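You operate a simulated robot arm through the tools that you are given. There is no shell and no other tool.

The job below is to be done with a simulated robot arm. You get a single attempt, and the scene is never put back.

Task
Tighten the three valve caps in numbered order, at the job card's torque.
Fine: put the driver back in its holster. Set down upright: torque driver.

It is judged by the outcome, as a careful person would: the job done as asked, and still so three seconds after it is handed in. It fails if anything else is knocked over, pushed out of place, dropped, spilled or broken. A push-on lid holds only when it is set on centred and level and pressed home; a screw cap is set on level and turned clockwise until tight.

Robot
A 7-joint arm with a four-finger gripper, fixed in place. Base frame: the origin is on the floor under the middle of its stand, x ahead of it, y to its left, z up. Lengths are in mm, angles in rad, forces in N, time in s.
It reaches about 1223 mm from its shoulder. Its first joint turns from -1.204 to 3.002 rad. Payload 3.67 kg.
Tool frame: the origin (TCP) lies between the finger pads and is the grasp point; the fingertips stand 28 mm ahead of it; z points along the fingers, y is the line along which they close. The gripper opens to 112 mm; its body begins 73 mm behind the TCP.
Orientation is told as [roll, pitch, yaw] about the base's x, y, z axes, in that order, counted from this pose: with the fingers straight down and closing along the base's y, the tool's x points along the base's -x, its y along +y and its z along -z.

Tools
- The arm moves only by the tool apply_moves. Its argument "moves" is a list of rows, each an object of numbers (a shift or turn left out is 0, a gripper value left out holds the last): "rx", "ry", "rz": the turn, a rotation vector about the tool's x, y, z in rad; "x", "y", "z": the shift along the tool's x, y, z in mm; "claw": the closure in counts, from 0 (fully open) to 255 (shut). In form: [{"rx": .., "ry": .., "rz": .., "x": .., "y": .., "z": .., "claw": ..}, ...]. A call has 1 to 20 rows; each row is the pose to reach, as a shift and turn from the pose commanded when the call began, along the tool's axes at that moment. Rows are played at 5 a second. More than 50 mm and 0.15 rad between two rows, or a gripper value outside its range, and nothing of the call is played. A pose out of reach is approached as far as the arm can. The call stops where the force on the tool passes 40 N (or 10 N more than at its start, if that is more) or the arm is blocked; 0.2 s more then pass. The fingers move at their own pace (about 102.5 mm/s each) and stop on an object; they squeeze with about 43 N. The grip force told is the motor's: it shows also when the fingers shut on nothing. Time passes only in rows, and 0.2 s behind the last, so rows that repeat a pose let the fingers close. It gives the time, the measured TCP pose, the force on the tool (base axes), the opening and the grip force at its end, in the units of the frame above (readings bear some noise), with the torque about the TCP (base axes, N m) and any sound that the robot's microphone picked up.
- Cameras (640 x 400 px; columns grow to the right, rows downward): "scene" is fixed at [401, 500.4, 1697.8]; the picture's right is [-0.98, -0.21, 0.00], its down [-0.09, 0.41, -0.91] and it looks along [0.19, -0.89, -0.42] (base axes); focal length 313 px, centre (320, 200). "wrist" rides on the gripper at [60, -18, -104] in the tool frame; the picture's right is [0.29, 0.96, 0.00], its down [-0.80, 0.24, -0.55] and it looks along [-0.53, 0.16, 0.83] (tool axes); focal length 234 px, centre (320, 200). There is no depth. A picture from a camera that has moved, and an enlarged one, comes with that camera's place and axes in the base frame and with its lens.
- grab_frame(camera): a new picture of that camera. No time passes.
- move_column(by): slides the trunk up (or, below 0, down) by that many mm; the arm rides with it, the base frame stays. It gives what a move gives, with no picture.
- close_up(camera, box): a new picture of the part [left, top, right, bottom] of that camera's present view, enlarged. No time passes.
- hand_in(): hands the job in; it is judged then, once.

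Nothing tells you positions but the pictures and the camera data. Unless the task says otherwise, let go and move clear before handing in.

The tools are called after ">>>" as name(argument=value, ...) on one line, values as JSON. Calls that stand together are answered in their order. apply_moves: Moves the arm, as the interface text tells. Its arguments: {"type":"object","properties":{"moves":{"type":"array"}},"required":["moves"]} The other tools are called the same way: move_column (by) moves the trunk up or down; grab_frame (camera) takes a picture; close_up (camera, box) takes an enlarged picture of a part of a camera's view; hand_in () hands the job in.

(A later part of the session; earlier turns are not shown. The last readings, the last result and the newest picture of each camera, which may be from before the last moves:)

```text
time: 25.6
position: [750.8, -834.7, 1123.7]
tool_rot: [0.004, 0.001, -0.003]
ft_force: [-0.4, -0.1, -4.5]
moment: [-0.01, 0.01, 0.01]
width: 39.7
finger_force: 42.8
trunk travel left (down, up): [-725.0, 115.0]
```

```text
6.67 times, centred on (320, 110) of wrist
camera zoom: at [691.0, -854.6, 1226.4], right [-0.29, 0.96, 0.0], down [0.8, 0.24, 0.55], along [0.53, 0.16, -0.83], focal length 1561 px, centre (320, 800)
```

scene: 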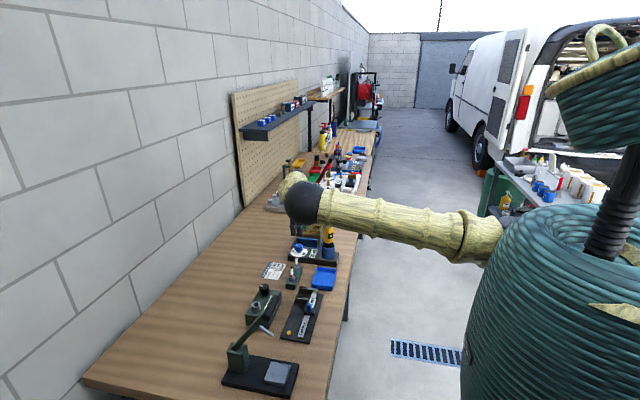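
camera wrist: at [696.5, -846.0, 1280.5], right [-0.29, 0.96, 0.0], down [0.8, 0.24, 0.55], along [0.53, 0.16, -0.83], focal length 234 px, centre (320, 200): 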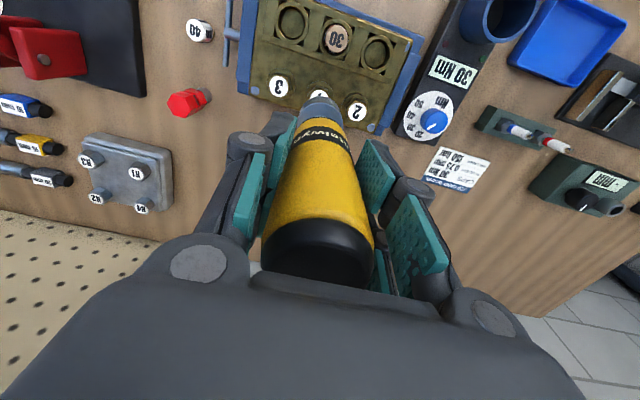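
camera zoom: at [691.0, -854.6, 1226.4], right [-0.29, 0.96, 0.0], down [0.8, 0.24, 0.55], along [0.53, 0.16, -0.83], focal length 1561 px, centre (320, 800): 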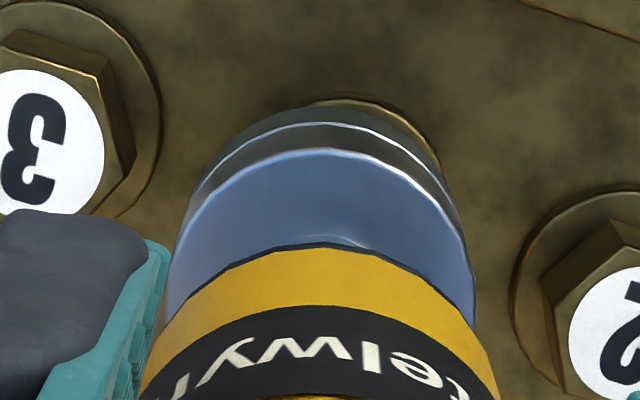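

By combining the scene and wrist views I get cap 1 about 4.5 mm toward +y and 0.3 mm toward +x of the socket axis. I'll correct that and recheck before engaging.

>>> apply_moves(moves=[{"x": -0.3, "y": 2.5}, {"x": -0.3, "y": 4.5}, {"x": -0.3, "y": 4.5}, {"x": -0.3, "y": 4.5}, {"x": -0.3, "y": 4.5}])

>>> close_up(camera="scene", box=[298, 200, 328, 225])

>>> close_up(camera="wrist", box=[270, 70, 370, 140])

>>> close_up(camera="wrist", box=[240, 40, 400, 160])

```text
time: 26.8
position: [750.0, -829.4, 1121.5]
tool_rot: [0.001, 0.002, -0.002]
ft_force: [-0.5, 0.4, -3.8]
moment: [0.02, 0.0, 0.01]
width: 39.8
finger_force: 42.9
trunk travel left (down, up): [-725.0, 115.0]
```

```text
16.00 times, centred on (313, 212) of scene
camera zoom: at [401.0, 500.4, 1697.8], right [-0.98, -0.21, 0.0], down [-0.09, 0.41, -0.91], along [0.19, -0.89, -0.42], focal length 5004 px, centre (432, 0)
```

zoom: 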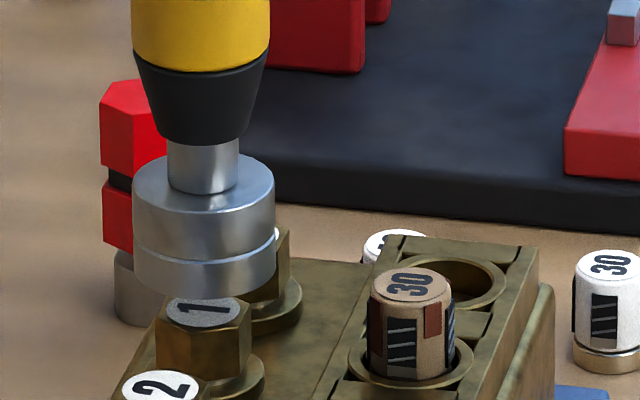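

```text
5.71 times, centred on (320, 105) of wrist
camera zoom: at [690.6, -849.2, 1226.5], right [-0.29, 0.96, 0.0], down [0.8, 0.24, 0.55], along [0.53, 0.16, -0.83], focal length 1338 px, centre (320, 743)
```

zoom: 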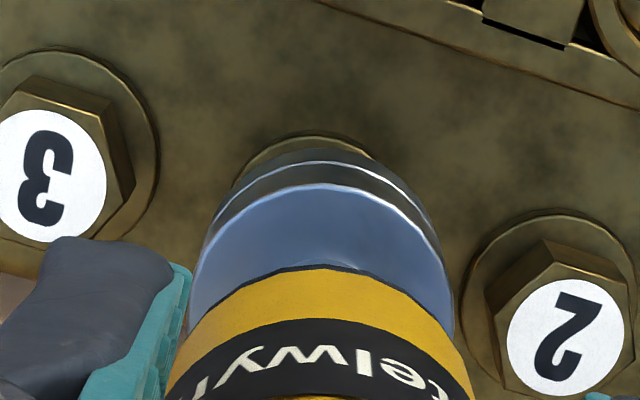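

```text
3.33 times, centred on (320, 100) of wrist
camera zoom: at [690.6, -849.2, 1226.5], right [-0.29, 0.96, 0.0], down [0.8, 0.24, 0.55], along [0.53, 0.16, -0.83], focal length 781 px, centre (320, 533)
```

zoom: 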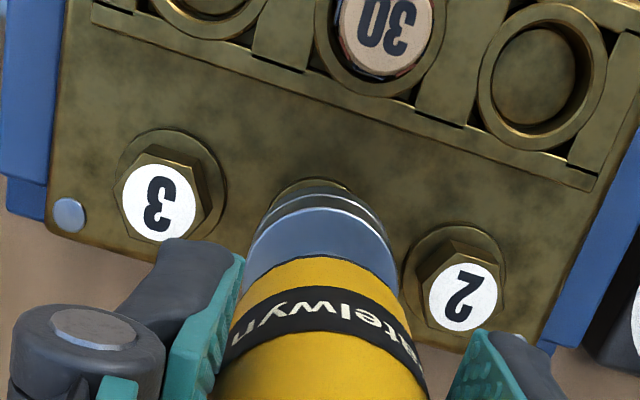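

Alignment is now within about 0.7 mm. I'll make a last small correction and come down slowly onto cap 1, watching the force.

>>> apply_moves(moves=[{"x": -0.5, "y": -0.5}, {"x": -0.5, "y": -0.5, "z": 4}, {"x": -0.5, "y": -0.5, "z": 8}, {"x": -0.5, "y": -0.5, "z": 10}, {"x": -0.5, "y": -0.5, "z": 12}, {"x": -0.5, "y": -0.5, "z": 14}, {"x": -0.5, "y": -0.5, "z": 16}, {"x": -0.5, "y": -0.5, "z": 16}])

>>> close_up(camera="scene", box=[298, 200, 328, 225])

>>> close_up(camera="wrist", box=[240, 40, 400, 160])

```text
time: 28.6
position: [750.4, -829.3, 1106.3]
tool_rot: [0.003, 0.003, -0.003]
ft_force: [-0.4, 0.5, -4.3]
moment: [0.02, 0.0, -0.01]
width: 39.7
finger_force: 43.1
trunk travel left (down, up): [-725.0, 115.0]
```

```text
16.00 times, centred on (313, 212) of scene
camera zoom: at [401.0, 500.4, 1697.8], right [-0.98, -0.21, 0.0], down [-0.09, 0.41, -0.91], along [0.19, -0.89, -0.42], focal length 5004 px, centre (432, 0)
```

zoom: 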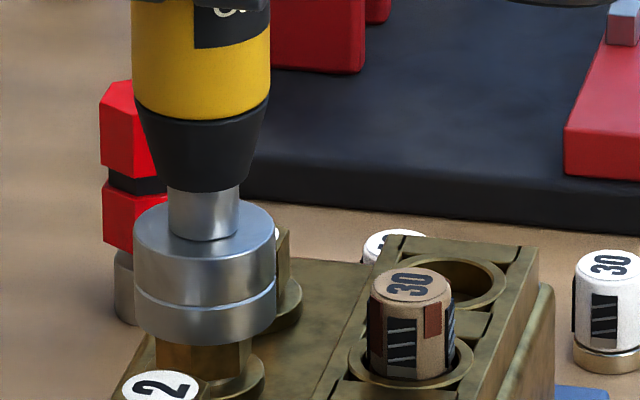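

```text
3.33 times, centred on (320, 100) of wrist
camera zoom: at [690.7, -849.1, 1210.7], right [-0.29, 0.96, 0.0], down [0.8, 0.24, 0.55], along [0.53, 0.16, -0.83], focal length 781 px, centre (320, 533)
```

zoom: 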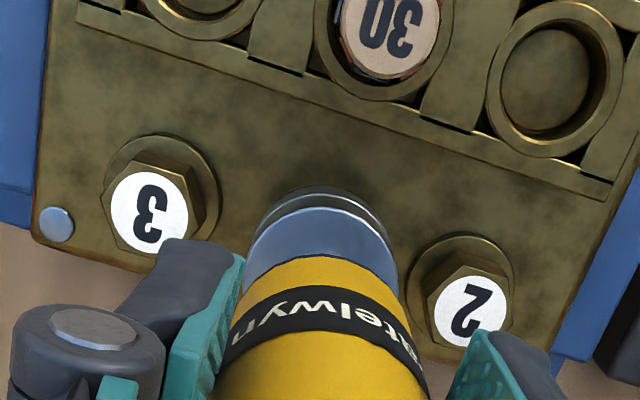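

There is no contact force yet, and the socket rim is about level with the cap's top. I'll continue down gently.

>>> apply_moves(moves=[{"z": 2}, {"z": 4}, {"z": 6}, {"z": 8}, {"z": 10}, {"z": 10}])

>>> close_up(camera="scene", box=[298, 200, 328, 225])

```text
time: 30.0
position: [748.8, -830.3, 1097.7]
tool_rot: [0.003, 0.0, 0.0]
ft_force: [0.5, 0.0, -5.4]
moment: [0.0, 0.02, 0.0]
width: 39.5
finger_force: 43.4
trunk travel left (down, up): [-725.0, 115.0]
```

```text
16.00 times, centred on (313, 212) of scene
camera zoom: at [401.0, 500.4, 1697.8], right [-0.98, -0.21, 0.0], down [-0.09, 0.41, -0.91], along [0.19, -0.89, -0.42], focal length 5004 px, centre (432, 0)
```

zoom: 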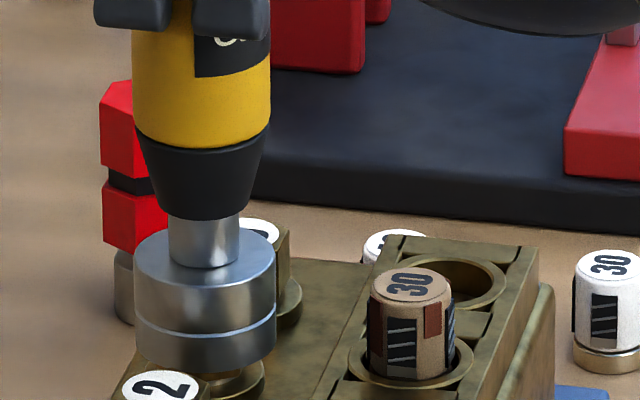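

>>> apply_moves(moves=[{"z": 2}, {"z": 4}, {"z": 6}, {"z": 8}, {"z": 10}, {"z": 10}])

>>> close_up(camera="scene", box=[298, 200, 328, 225])

```text
time: 31.4
position: [750.0, -829.3, 1091.5]
tool_rot: [-0.002, -0.003, 0.0]
ft_force: [2.6, -2.7, 13.0]
moment: [-0.41, -0.23, 0.03]
width: 39.5
finger_force: 42.5
trunk travel left (down, up): [-725.0, 115.0]
```

```text
16.00 times, centred on (313, 212) of scene
camera zoom: at [401.0, 500.4, 1697.8], right [-0.98, -0.21, 0.0], down [-0.09, 0.41, -0.91], along [0.19, -0.89, -0.42], focal length 5004 px, centre (432, 0)
```

zoom: 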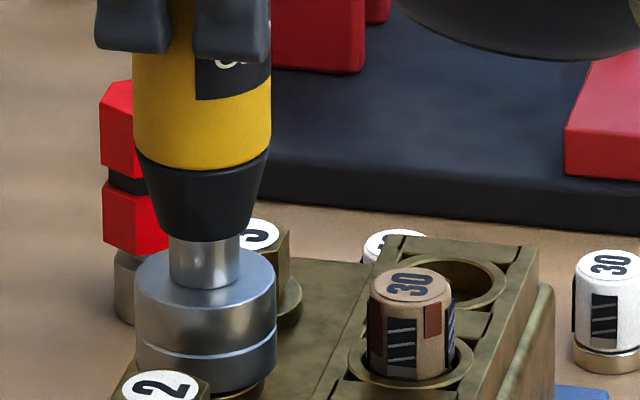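

The socket is seated on cap 1 with about 17 N of contact. Now I'll turn clockwise and listen for the driver's click.

>>> apply_moves(moves=[{"rz": 0.08}, {"rz": 0.16}, {"rz": 0.24}, {"rz": 0.32}, {"rz": 0.4}, {"rz": 0.4}])

>>> grab_frame(camera="wrist")

>>> close_up(camera="scene", box=[285, 190, 335, 265])

```text
time: 32.8
position: [748.2, -828.5, 1089.4]
tool_rot: [0.0, 0.0, -0.402]
ft_force: [0.3, -0.6, 14.6]
moment: [0.0, 0.08, -0.02]
width: 39.9
finger_force: 43.0
trunk travel left (down, up): [-725.0, 115.0]
```

```text
taken
camera wrist: at [686.8, -823.1, 1193.7], right [0.11, 0.99, 0.0], down [0.83, -0.09, 0.55], along [0.55, -0.06, -0.83], focal length 234 px, centre (320, 200)
```

wrist: 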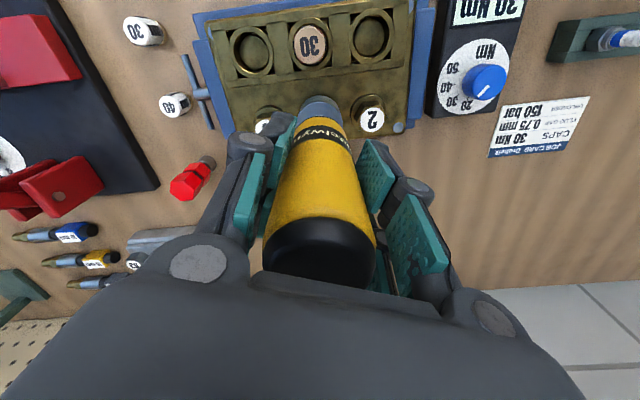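

```text
5.33 times, centred on (310, 228) of scene
camera zoom: at [401.0, 500.4, 1697.8], right [-0.98, -0.21, 0.0], down [-0.09, 0.41, -0.91], along [0.19, -0.89, -0.42], focal length 1668 px, centre (373, 53)
```

zoom: 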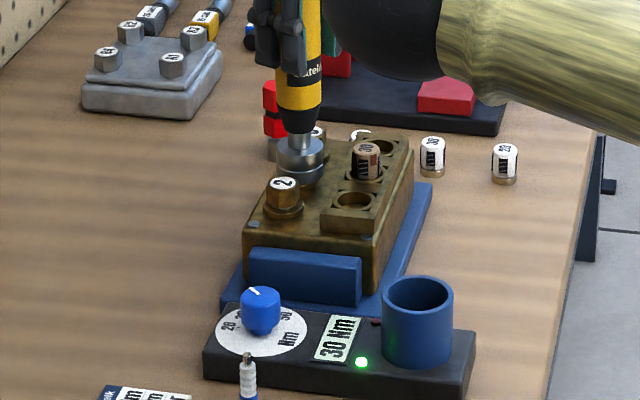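

A green lamp is now lit on the driver station, though no click or torque was reported. I'll look at it closely before deciding whether cap 1 is done.

>>> close_up(camera="scene", box=[300, 235, 345, 265])

>>> close_up(camera="wrist", box=[240, 60, 400, 160])

```text
13.33 times, centred on (322, 250) of scene
camera zoom: at [401.0, 500.4, 1697.8], right [-0.98, -0.21, 0.0], down [-0.09, 0.41, -0.91], along [0.19, -0.89, -0.42], focal length 4170 px, centre (287, -467)
```

zoom: 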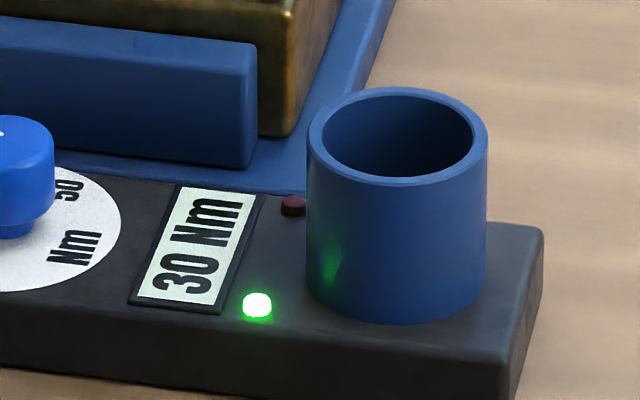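

```text
4.00 times, centred on (320, 110) of wrist
camera zoom: at [686.8, -823.1, 1193.7], right [0.11, 0.99, 0.0], down [0.83, -0.09, 0.55], along [0.55, -0.06, -0.83], focal length 937 px, centre (320, 560)
```

zoom: 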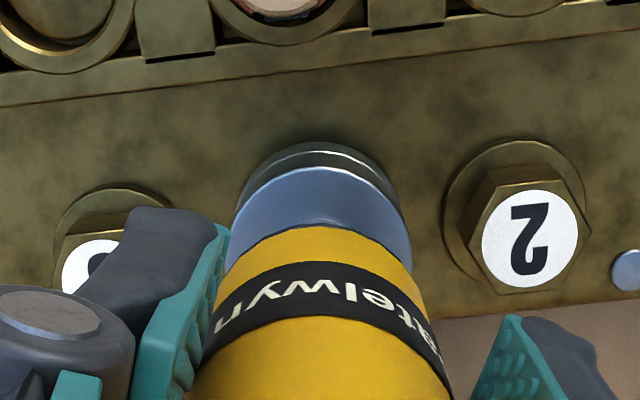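

>>> apply_moves(moves=[{}, {}, {}, {}])

>>> close_up(camera="scene", box=[285, 205, 345, 265])

```text
time: 33.8
position: [748.9, -828.5, 1089.1]
tool_rot: [-0.001, -0.001, -0.402]
ft_force: [-2.0, 0.3, 13.6]
moment: [0.17, 0.29, 0.0]
width: 39.8
finger_force: 42.9
trunk travel left (down, up): [-725.0, 115.0]
```

```text
6.67 times, centred on (315, 235) of scene
camera zoom: at [401.0, 500.4, 1697.8], right [-0.98, -0.21, 0.0], down [-0.09, 0.41, -0.91], along [0.19, -0.89, -0.42], focal length 2085 px, centre (353, -33)
```

zoom: 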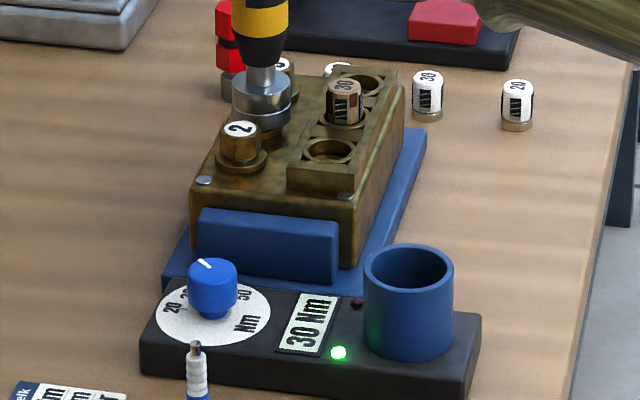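

The lamp stays lit. To learn what it means without over-turning anything, I'll lift off cap 1 and check the lamp and how far the label has turned.

>>> apply_moves(moves=[{"z": -8}, {"z": -18}, {"z": -30}, {"z": -42}, {"z": -42}])

>>> close_up(camera="scene", box=[285, 205, 345, 265])

>>> close_up(camera="scene", box=[298, 200, 328, 225])

>>> close_up(camera="wrist", box=[240, 40, 400, 160])

```text
time: 35.0
position: [751.3, -831.1, 1129.2]
tool_rot: [-0.002, 0.002, -0.402]
ft_force: [0.0, 1.0, -4.2]
moment: [0.0, 0.04, -0.01]
width: 39.6
finger_force: 42.5
trunk travel left (down, up): [-725.0, 115.0]
```

```text
6.67 times, centred on (315, 235) of scene
camera zoom: at [401.0, 500.4, 1697.8], right [-0.98, -0.21, 0.0], down [-0.09, 0.41, -0.91], along [0.19, -0.89, -0.42], focal length 2085 px, centre (353, -33)
```

zoom: 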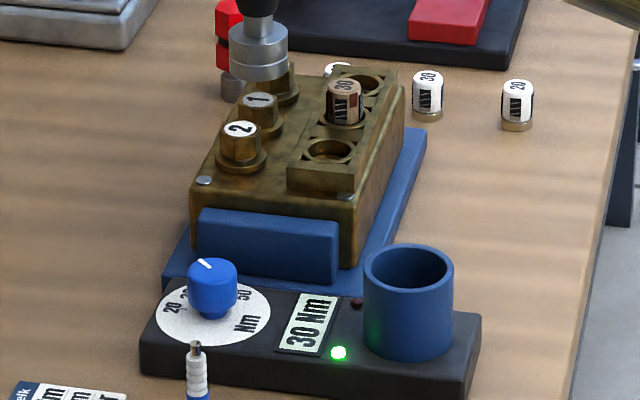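

```text
16.00 times, centred on (313, 212) of scene
camera zoom: at [401.0, 500.4, 1697.8], right [-0.98, -0.21, 0.0], down [-0.09, 0.41, -0.91], along [0.19, -0.89, -0.42], focal length 5004 px, centre (432, 0)
```

zoom: 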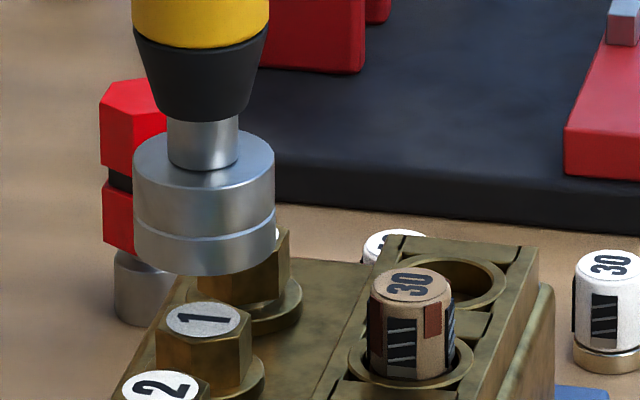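

```text
3.33 times, centred on (320, 100) of wrist
camera zoom: at [689.2, -825.1, 1233.7], right [0.11, 0.99, 0.0], down [0.83, -0.09, 0.55], along [0.55, -0.06, -0.83], focal length 781 px, centre (320, 533)
```

zoom: 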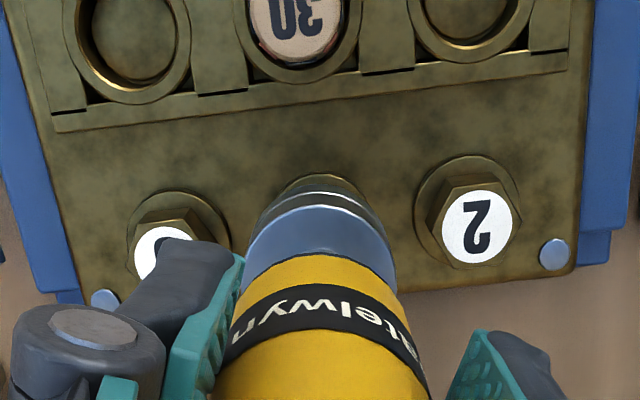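

>>> close_up(camera="scene", box=[303, 213, 319, 229])

```text
16.00 times, centred on (311, 221) of scene
camera zoom: at [401.0, 500.4, 1697.8], right [-0.98, -0.21, 0.0], down [-0.09, 0.41, -0.91], along [0.19, -0.89, -0.42], focal length 5004 px, centre (464, -136)
```

zoom: 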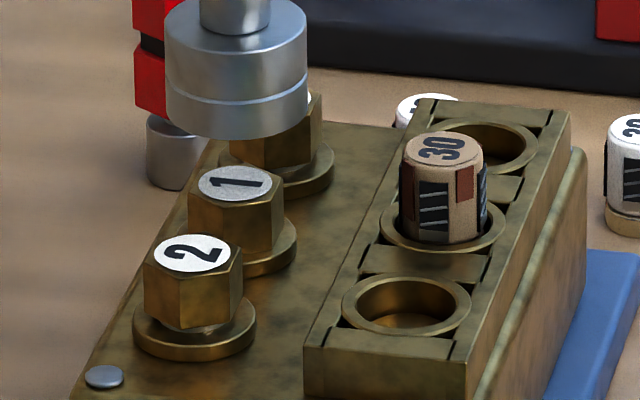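

Cap 1 has gone down about 3 mm and now sits on its flange, while cap 2 still shows a gap. The green lamp stayed lit after lifting, so I take cap 1 as tightened at 30 Nm. Next I'll move over cap 2 and turn back to yaw 0.

>>> apply_moves(moves=[{"z": -8}, {"x": 5, "y": 12, "z": -8, "rz": -0.1}, {"x": 10.5, "y": 24, "z": -8, "rz": -0.2}, {"x": 15.5, "y": 36, "z": -8, "rz": -0.3}, {"x": 20.8, "y": 47.9, "z": -6, "rz": -0.4}, {"x": 20.8, "y": 47.9, "z": 0, "rz": -0.4}, {"x": 20.8, "y": 47.9, "z": 5, "rz": -0.4}, {"x": 20.8, "y": 47.9, "z": 5, "rz": -0.4}, {"x": 20.8, "y": 47.9, "z": 5, "rz": -0.4}])

>>> close_up(camera="scene", box=[298, 205, 328, 230])

>>> close_up(camera="wrist", box=[240, 40, 400, 160])

>>> close_up(camera="wrist", box=[270, 70, 370, 140])

```text
time: 37.0
position: [749.6, -777.5, 1124.2]
tool_rot: [0.003, 0.001, 0.001]
ft_force: [-0.3, 0.6, -4.4]
moment: [0.05, -0.01, -0.05]
width: 39.4
finger_force: 43.2
trunk travel left (down, up): [-725.0, 115.0]
```

```text
16.00 times, centred on (313, 218) of scene
camera zoom: at [401.0, 500.4, 1697.8], right [-0.98, -0.21, 0.0], down [-0.09, 0.41, -0.91], along [0.19, -0.89, -0.42], focal length 5004 px, centre (432, -80)
```

zoom: 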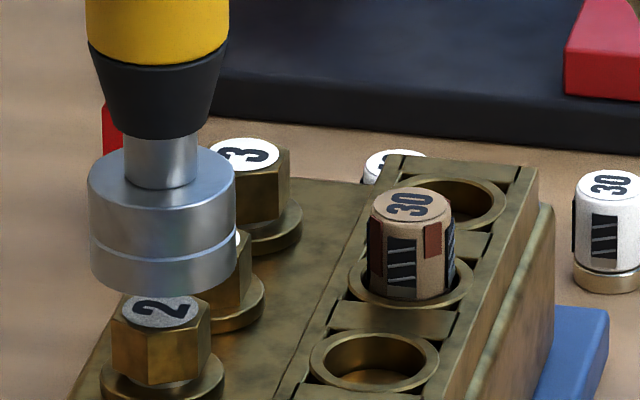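

```text
3.33 times, centred on (320, 100) of wrist
camera zoom: at [690.9, -796.9, 1227.3], right [-0.29, 0.96, 0.0], down [0.8, 0.24, 0.55], along [0.53, 0.16, -0.83], focal length 781 px, centre (320, 533)
```

zoom: 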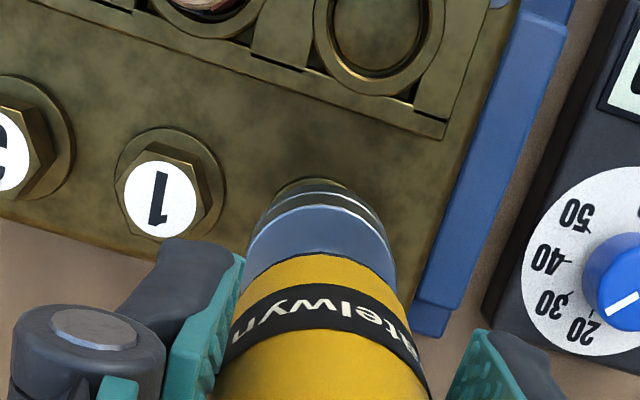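

```text
5.71 times, centred on (320, 105) of wrist
camera zoom: at [690.9, -796.9, 1227.3], right [-0.29, 0.96, 0.0], down [0.8, 0.24, 0.55], along [0.53, 0.16, -0.83], focal length 1338 px, centre (320, 743)
```

zoom: 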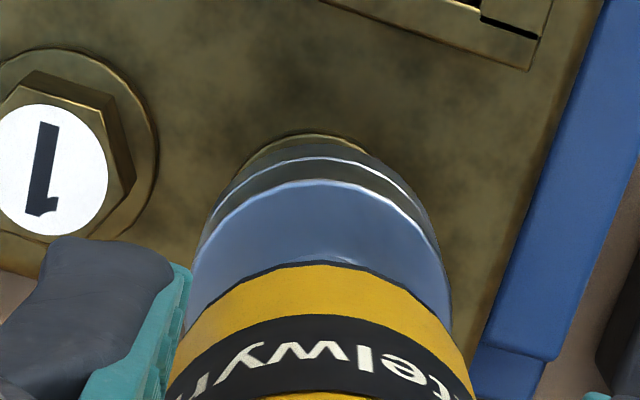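

Cap 2 is about 1.2 mm toward +x and 0.5 mm toward -y of the socket. I'll correct that and come down toward it, and check the lamp on the way.

>>> apply_moves(moves=[{"x": -1.2, "y": -0.5}, {"x": -1.2, "y": -0.5, "z": 5}, {"x": -1.2, "y": -0.5, "z": 10}, {"x": -1.2, "y": -0.5, "z": 15}, {"x": -1.2, "y": -0.5, "z": 20}, {"x": -1.2, "y": -0.5, "z": 20}, {"x": -1.2, "y": -0.5, "z": 20}])

>>> close_up(camera="scene", box=[285, 205, 345, 265])

>>> close_up(camera="scene", box=[298, 205, 328, 230])

>>> close_up(camera="wrist", box=[240, 40, 400, 160])

```text
time: 38.6
position: [751.1, -778.3, 1105.5]
tool_rot: [-0.001, 0.001, -0.002]
ft_force: [0.2, 0.5, -5.2]
moment: [0.01, 0.0, 0.02]
width: 39.7
finger_force: 43.2
trunk travel left (down, up): [-725.0, 115.0]
```

```text
6.67 times, centred on (315, 235) of scene
camera zoom: at [401.0, 500.4, 1697.8], right [-0.98, -0.21, 0.0], down [-0.09, 0.41, -0.91], along [0.19, -0.89, -0.42], focal length 2085 px, centre (353, -33)
```

zoom: 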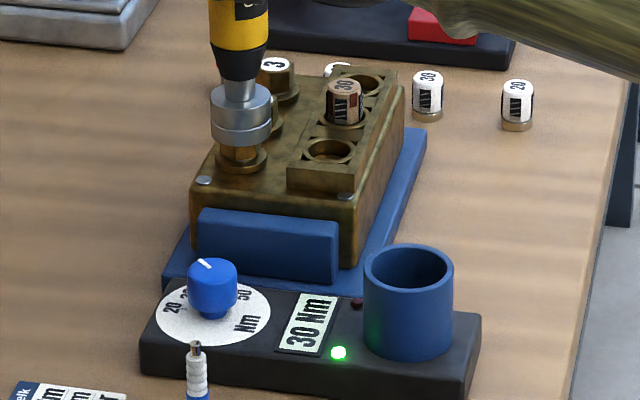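

```text
16.00 times, centred on (313, 218) of scene
camera zoom: at [401.0, 500.4, 1697.8], right [-0.98, -0.21, 0.0], down [-0.09, 0.41, -0.91], along [0.19, -0.89, -0.42], focal length 5004 px, centre (432, -80)
```

zoom: 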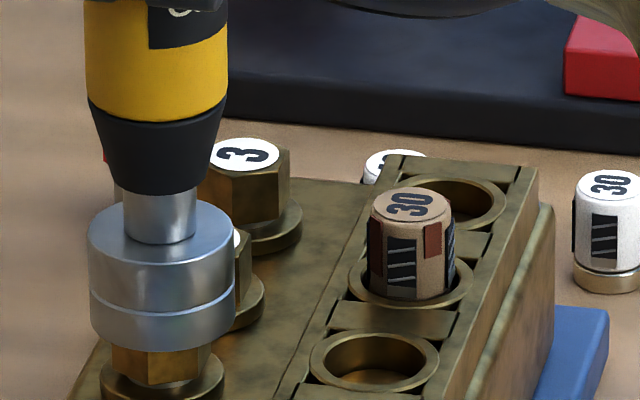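

```text
3.33 times, centred on (320, 100) of wrist
camera zoom: at [691.8, -797.9, 1208.3], right [-0.29, 0.96, 0.0], down [0.8, 0.24, 0.55], along [0.53, 0.16, -0.83], focal length 781 px, centre (320, 533)
```

zoom: 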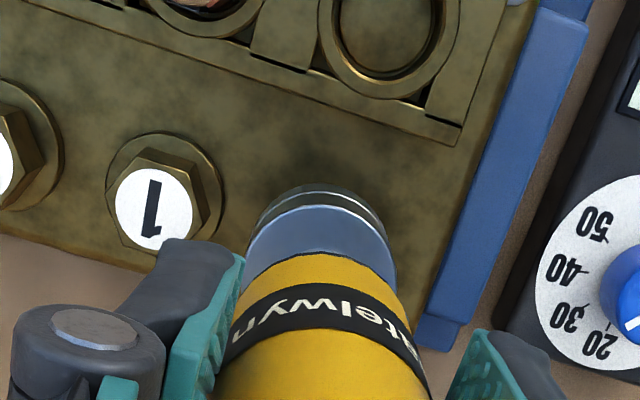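

>>> apply_moves(moves=[{"z": 3}, {"z": 6}, {"z": 9}, {"z": 11}, {"z": 13}, {"z": 15}, {"z": 17}, {"z": 17}])

>>> close_up(camera="scene", box=[285, 205, 345, 265])

>>> close_up(camera="scene", box=[298, 205, 328, 230])

```text
time: 40.4
position: [750.2, -777.9, 1091.5]
tool_rot: [-0.001, -0.002, -0.002]
ft_force: [2.6, -2.6, 11.2]
moment: [-0.13, -0.24, -0.03]
width: 39.6
finger_force: 43.3
trunk travel left (down, up): [-725.0, 115.0]
```

```text
6.67 times, centred on (315, 235) of scene
camera zoom: at [401.0, 500.4, 1697.8], right [-0.98, -0.21, 0.0], down [-0.09, 0.41, -0.91], along [0.19, -0.89, -0.42], focal length 2085 px, centre (353, -33)
```

zoom: 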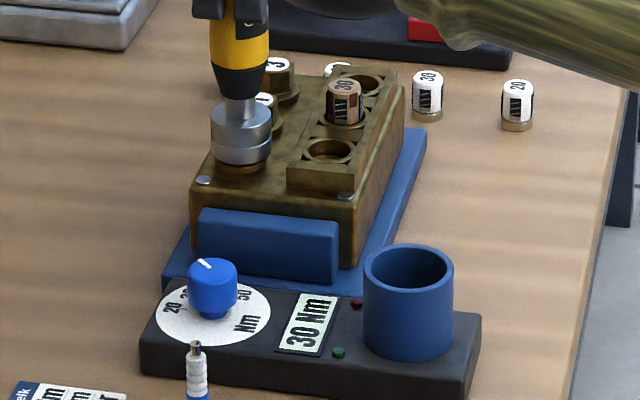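

```text
16.00 times, centred on (313, 218) of scene
camera zoom: at [401.0, 500.4, 1697.8], right [-0.98, -0.21, 0.0], down [-0.09, 0.41, -0.91], along [0.19, -0.89, -0.42], focal length 5004 px, centre (432, -80)
```

zoom: 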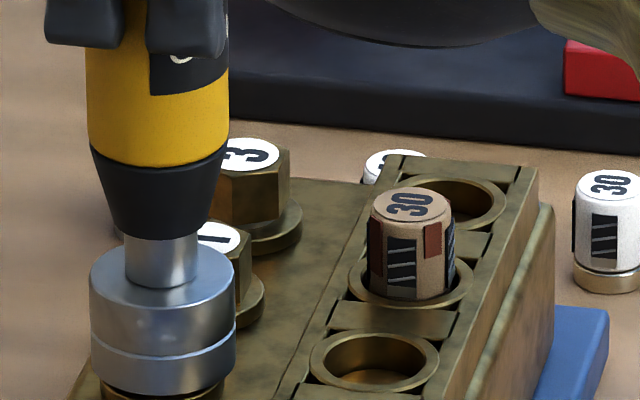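

The lamp went off when the socket engaged cap 2, so green does mean "torque reached". Now I'll turn cap 2 clockwise.

>>> apply_moves(moves=[{"rz": 0.08}, {"rz": 0.16}, {"rz": 0.24}, {"rz": 0.32}, {"rz": 0.4}, {"rz": 0.4}])

>>> close_up(camera="scene", box=[285, 205, 345, 265])

```text
time: 41.8
position: [749.8, -777.3, 1090.2]
tool_rot: [0.0, -0.003, -0.405]
ft_force: [-3.6, -1.1, 14.2]
moment: [0.03, 0.39, -0.01]
width: 39.6
finger_force: 43.2
trunk travel left (down, up): [-725.0, 115.0]
```

```text
6.67 times, centred on (315, 235) of scene
camera zoom: at [401.0, 500.4, 1697.8], right [-0.98, -0.21, 0.0], down [-0.09, 0.41, -0.91], along [0.19, -0.89, -0.42], focal length 2085 px, centre (353, -33)
```

zoom: 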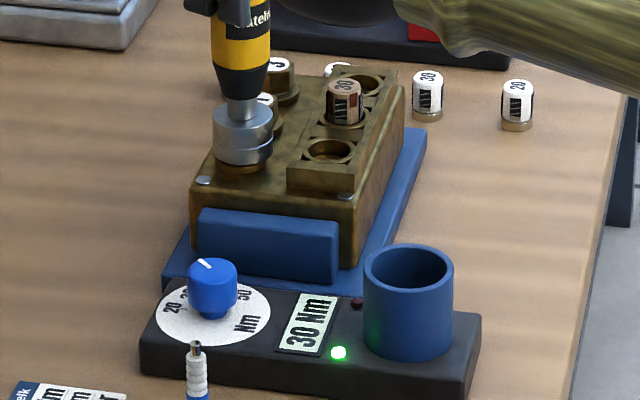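

The green lamp is lit for cap 2. I'll lift off, check it, and move to cap 3.

>>> apply_moves(moves=[{}, {"z": -12}, {"z": -26}, {"z": -42}, {"z": -50}, {"z": -50}])

>>> close_up(camera="scene", box=[298, 205, 328, 230])

>>> close_up(camera="scene", box=[285, 205, 345, 265])

```text
time: 43.2
position: [749.9, -777.1, 1136.6]
tool_rot: [0.001, 0.001, -0.401]
ft_force: [0.0, 0.0, -4.7]
moment: [0.0, -0.01, -0.04]
width: 39.2
finger_force: 42.9
trunk travel left (down, up): [-725.0, 115.0]
```

```text
16.00 times, centred on (313, 218) of scene
camera zoom: at [401.0, 500.4, 1697.8], right [-0.98, -0.21, 0.0], down [-0.09, 0.41, -0.91], along [0.19, -0.89, -0.42], focal length 5004 px, centre (432, -80)
```

zoom: 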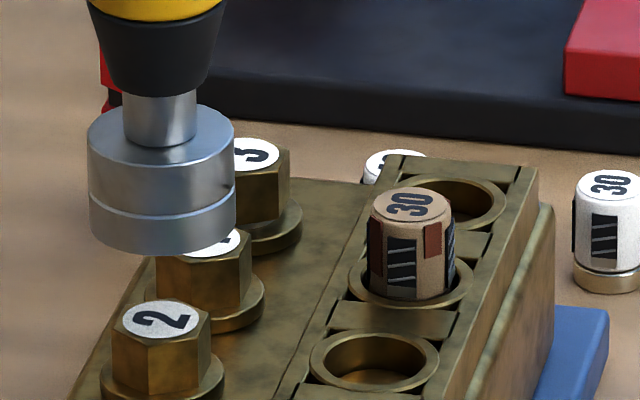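

```text
6.67 times, centred on (315, 235) of scene
camera zoom: at [401.0, 500.4, 1697.8], right [-0.98, -0.21, 0.0], down [-0.09, 0.41, -0.91], along [0.19, -0.89, -0.42], focal length 2085 px, centre (353, -33)
```

zoom: 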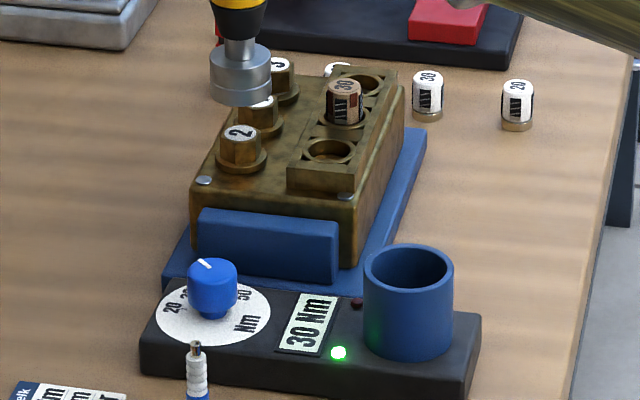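

Cap 2 is down and the lamp is still green. Moving on to above cap 3.

>>> apply_moves(moves=[{"x": -7, "y": -16, "rz": -0.07}, {"x": -14, "y": -32, "rz": -0.14}, {"x": -21, "y": -48, "rz": -0.21}, {"x": -28, "y": -64, "rz": -0.28}, {"x": -35, "y": -80, "rz": -0.35}, {"x": -41.4, "y": -95.9, "rz": -0.4}, {"x": -41.4, "y": -95.9, "rz": -0.4, "z": 6}, {"x": -41.4, "y": -95.9, "rz": -0.4, "z": 13}, {"x": -41.4, "y": -95.9, "rz": -0.4, "z": 13}, {"x": -41.4, "y": -95.9, "rz": -0.4, "z": 13}])

>>> close_up(camera="scene", box=[298, 197, 328, 222])

>>> close_up(camera="wrist", box=[240, 40, 400, 160])

>>> close_up(camera="wrist", box=[270, 70, 370, 140])

>>> grab_frame(camera="scene")

```text
time: 45.4
position: [751.2, -881.7, 1123.5]
tool_rot: [-0.001, 0.0, -0.002]
ft_force: [0.5, 0.8, -4.7]
moment: [0.03, -0.01, 0.0]
width: 39.5
finger_force: 42.6
trunk travel left (down, up): [-725.0, 115.0]
```

```text
16.00 times, centred on (313, 210) of scene
camera zoom: at [401.0, 500.4, 1697.8], right [-0.98, -0.21, 0.0], down [-0.09, 0.41, -0.91], along [0.19, -0.89, -0.42], focal length 5004 px, centre (432, 48)
```

zoom: 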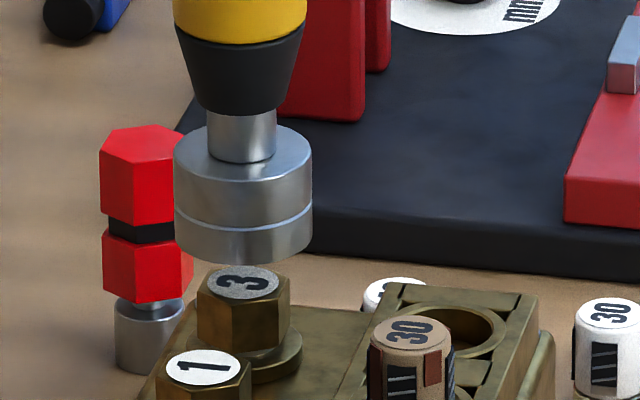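

```text
3.33 times, centred on (320, 100) of wrist
camera zoom: at [692.0, -901.2, 1228.1], right [-0.29, 0.96, 0.0], down [0.8, 0.24, 0.55], along [0.53, 0.16, -0.83], focal length 781 px, centre (320, 533)
```

zoom: 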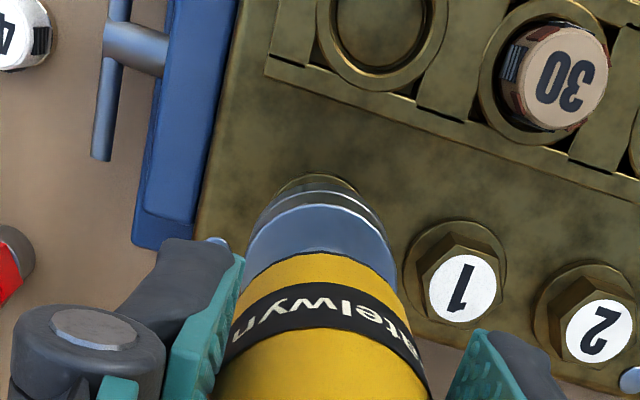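

```text
5.71 times, centred on (320, 105) of wrist
camera zoom: at [692.0, -901.2, 1228.1], right [-0.29, 0.96, 0.0], down [0.8, 0.24, 0.55], along [0.53, 0.16, -0.83], focal length 1338 px, centre (320, 743)
```

zoom: 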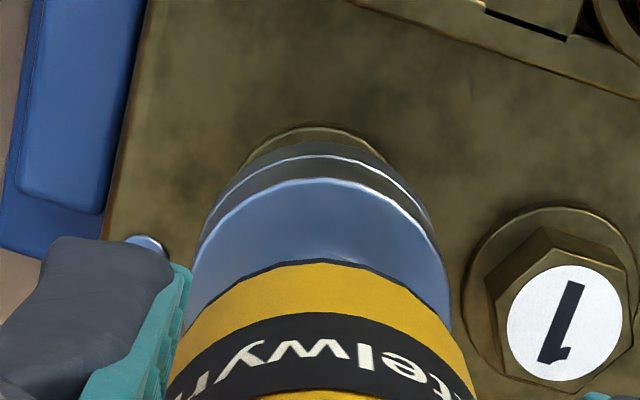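

```text
taken
```

scene: 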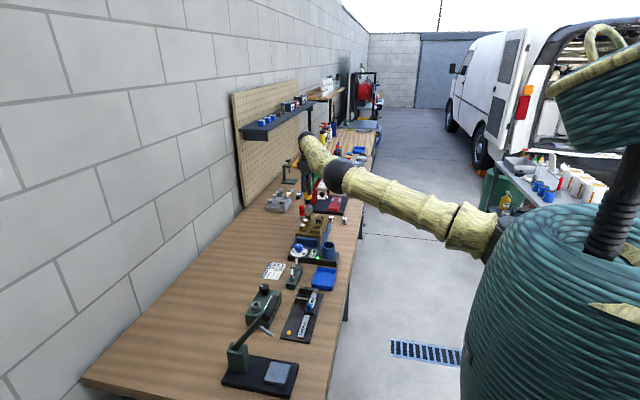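

Cap 3 is aligned to within about 0.6 mm. I'll nudge y by -0.5 and come down onto it.

>>> apply_moves(moves=[{"y": -0.5}, {"y": -0.5, "z": 5}, {"y": -0.5, "z": 10}, {"y": -0.5, "z": 15}, {"y": -0.5, "z": 20}, {"y": -0.5, "z": 20}])

>>> close_up(camera="scene", box=[298, 197, 328, 222])

>>> close_up(camera="wrist", box=[240, 40, 400, 160])

```text
time: 46.8
position: [751.7, -883.0, 1104.5]
tool_rot: [0.0, 0.001, 0.0]
ft_force: [0.6, 0.0, -3.9]
moment: [-0.02, 0.04, 0.01]
width: 39.8
finger_force: 43.3
trunk travel left (down, up): [-725.0, 115.0]
```

```text
16.00 times, centred on (313, 210) of scene
camera zoom: at [401.0, 500.4, 1697.8], right [-0.98, -0.21, 0.0], down [-0.09, 0.41, -0.91], along [0.19, -0.89, -0.42], focal length 5004 px, centre (432, 48)
```

zoom: 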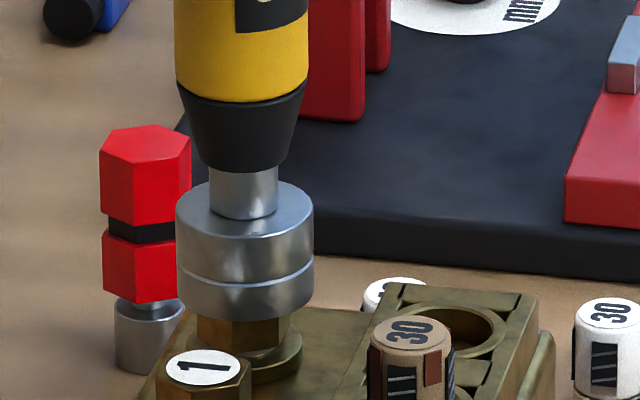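

```text
3.33 times, centred on (320, 100) of wrist
camera zoom: at [692.0, -902.2, 1207.8], right [-0.29, 0.96, 0.0], down [0.8, 0.24, 0.55], along [0.53, 0.16, -0.83], focal length 781 px, centre (320, 533)
```

zoom: 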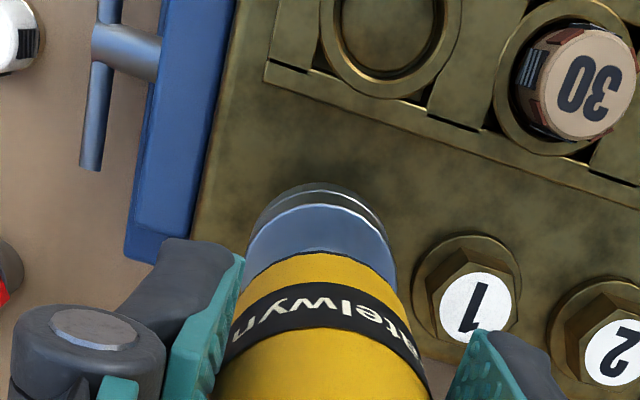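

>>> apply_moves(moves=[{"z": 3}, {"z": 6}, {"z": 9}, {"z": 11}, {"z": 13}, {"z": 15}, {"z": 17}, {"z": 17}])

>>> close_up(camera="scene", box=[285, 205, 345, 265])

>>> close_up(camera="scene", box=[298, 197, 328, 222])

```text
time: 48.6
position: [752.0, -882.7, 1091.3]
tool_rot: [-0.001, -0.001, -0.001]
ft_force: [3.4, -3.9, 15.1]
moment: [-0.43, -0.42, -0.01]
width: 39.7
finger_force: 42.9
trunk travel left (down, up): [-725.0, 115.0]
```

```text
6.67 times, centred on (315, 235) of scene
camera zoom: at [401.0, 500.4, 1697.8], right [-0.98, -0.21, 0.0], down [-0.09, 0.41, -0.91], along [0.19, -0.89, -0.42], focal length 2085 px, centre (353, -33)
```

zoom: 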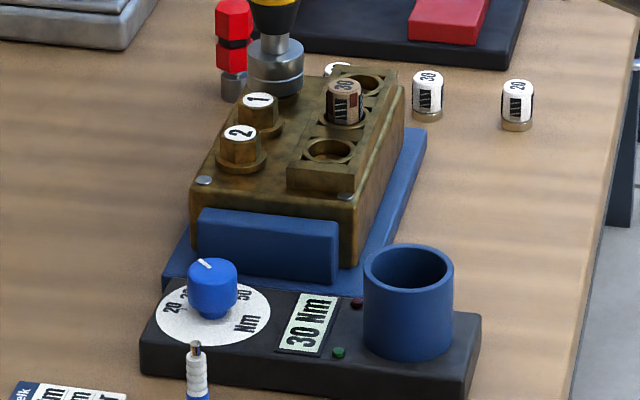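

```text
16.00 times, centred on (313, 210) of scene
camera zoom: at [401.0, 500.4, 1697.8], right [-0.98, -0.21, 0.0], down [-0.09, 0.41, -0.91], along [0.19, -0.89, -0.42], focal length 5004 px, centre (432, 48)
```

zoom: 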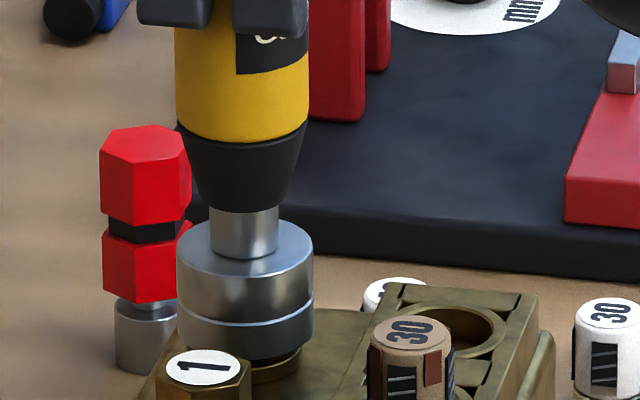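

The lamp went off again, so the socket is engaged on cap 3. I'll turn it clockwise.

>>> apply_moves(moves=[{"rz": 0.08}, {"rz": 0.16}, {"rz": 0.24}, {"rz": 0.32}, {"rz": 0.4}, {"rz": 0.4}])

>>> close_up(camera="scene", box=[285, 205, 345, 265])

```text
time: 50.0
position: [750.1, -882.3, 1090.1]
tool_rot: [0.0, 0.002, -0.404]
ft_force: [-3.7, -0.3, 14.1]
moment: [0.06, 0.35, -0.04]
width: 39.7
finger_force: 43.6
trunk travel left (down, up): [-725.0, 115.0]
```

```text
6.67 times, centred on (315, 235) of scene
camera zoom: at [401.0, 500.4, 1697.8], right [-0.98, -0.21, 0.0], down [-0.09, 0.41, -0.91], along [0.19, -0.89, -0.42], focal length 2085 px, centre (353, -33)
```

zoom: 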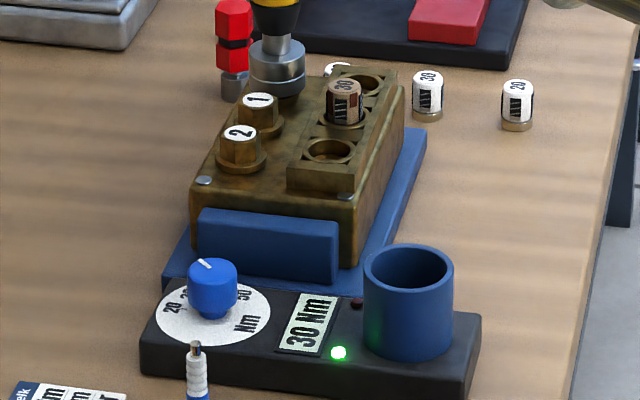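

Green again for cap 3. I'll lift clear and check all three caps.

>>> apply_moves(moves=[{}, {"z": -12}, {"z": -26}, {"z": -42}, {"z": -70}, {"z": -106}, {"z": -106}])

>>> close_up(camera="scene", box=[298, 205, 328, 230])

>>> close_up(camera="scene", box=[285, 205, 345, 265])

>>> close_up(camera="wrist", box=[240, 40, 440, 190])

```text
time: 51.6
position: [752.1, -885.8, 1192.8]
tool_rot: [0.0, 0.002, -0.402]
ft_force: [0.2, 1.5, -4.5]
moment: [0.04, 0.04, -0.01]
width: 39.8
finger_force: 43.3
trunk travel left (down, up): [-725.0, 115.0]
```

```text
16.00 times, centred on (313, 218) of scene
camera zoom: at [401.0, 500.4, 1697.8], right [-0.98, -0.21, 0.0], down [-0.09, 0.41, -0.91], along [0.19, -0.89, -0.42], focal length 5004 px, centre (432, -80)
```

zoom: 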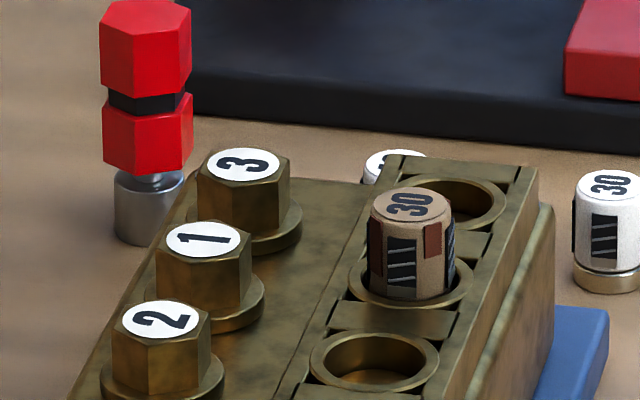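

```text
6.67 times, centred on (315, 235) of scene
camera zoom: at [401.0, 500.4, 1697.8], right [-0.98, -0.21, 0.0], down [-0.09, 0.41, -0.91], along [0.19, -0.89, -0.42], focal length 2085 px, centre (353, -33)
```

zoom: 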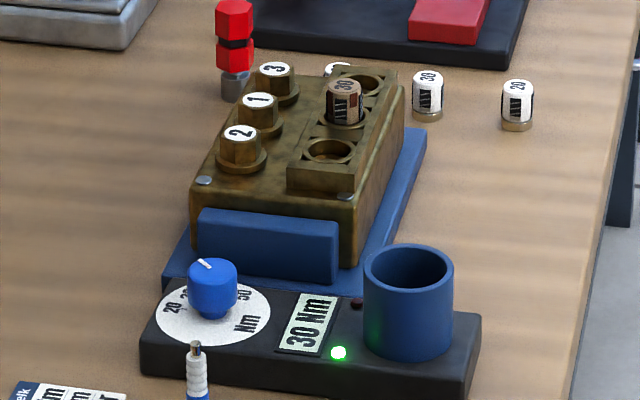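

```text
2.67 times, centred on (340, 115) of wrist
camera zoom: at [691.1, -880.0, 1296.5], right [0.11, 0.99, 0.0], down [0.83, -0.09, 0.55], along [0.55, -0.06, -0.83], focal length 624 px, centre (267, 427)
```

zoom: 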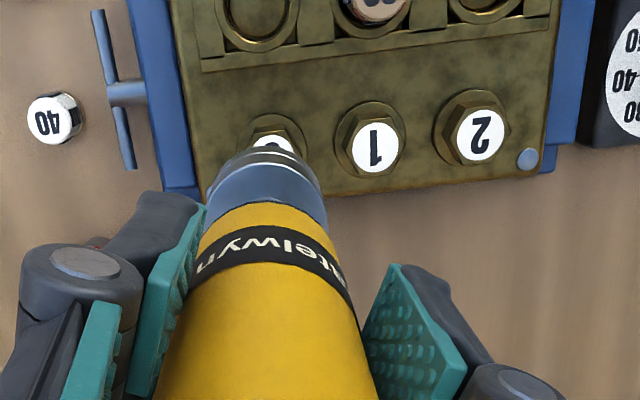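

All three caps are down on their flanges and the lamp is green. Now I'll carry the driver back above the holster at the pick-up point.

>>> apply_moves(moves=[{"x": 32.3, "y": 22, "rz": -0.057}, {"x": 64.6, "y": 44, "rz": -0.114}, {"x": 97, "y": 65.9, "rz": -0.171}, {"x": 129.3, "y": 87.9, "rz": -0.228}, {"x": 161.6, "y": 109.8, "rz": -0.285}, {"x": 194, "y": 131.8, "rz": -0.342}, {"x": 226.3, "y": 153.8, "rz": -0.4}, {"x": 226.3, "y": 153.8, "rz": -0.4}, {"x": 226.3, "y": 153.8, "rz": -0.4}, {"x": 226.3, "y": 153.8, "rz": -0.4}])

>>> grab_frame(camera="wrist")

>>> close_up(camera="scene", box=[300, 195, 360, 265])

>>> close_up(camera="wrist", box=[260, 50, 380, 140])

```text
time: 53.8
position: [603.7, -653.4, 1194.4]
tool_rot: [-0.001, 0.0, 0.0]
ft_force: [0.0, 0.1, -4.8]
moment: [0.02, 0.05, 0.01]
width: 39.7
finger_force: 42.8
trunk travel left (down, up): [-725.0, 115.0]
```

```text
taken
camera wrist: at [544.5, -672.4, 1298.6], right [-0.29, 0.96, 0.0], down [0.8, 0.24, 0.55], along [0.53, 0.16, -0.83], focal length 234 px, centre (320, 200)
```

wrist: 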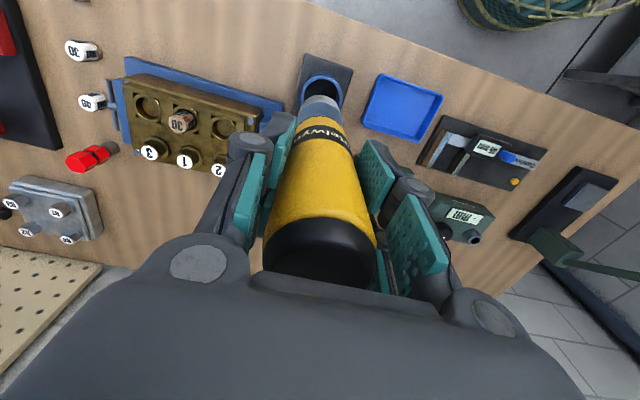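

```text
5.71 times, centred on (330, 230) of scene
camera zoom: at [401.0, 500.4, 1697.8], right [-0.98, -0.21, 0.0], down [-0.09, 0.41, -0.91], along [0.19, -0.89, -0.42], focal length 1787 px, centre (263, 29)
```

zoom: 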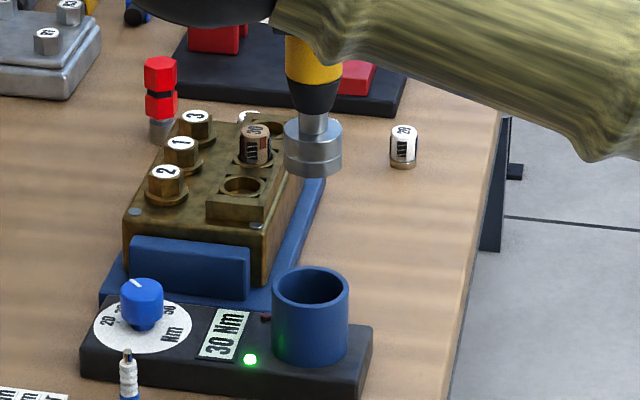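

```text
4.44 times, centred on (320, 95) of wrist
camera zoom: at [544.5, -672.4, 1298.6], right [-0.29, 0.96, 0.0], down [0.8, 0.24, 0.55], along [0.53, 0.16, -0.83], focal length 1041 px, centre (320, 667)
```

zoom: 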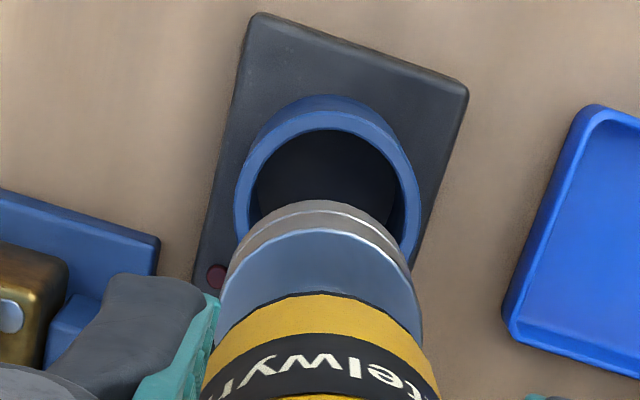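

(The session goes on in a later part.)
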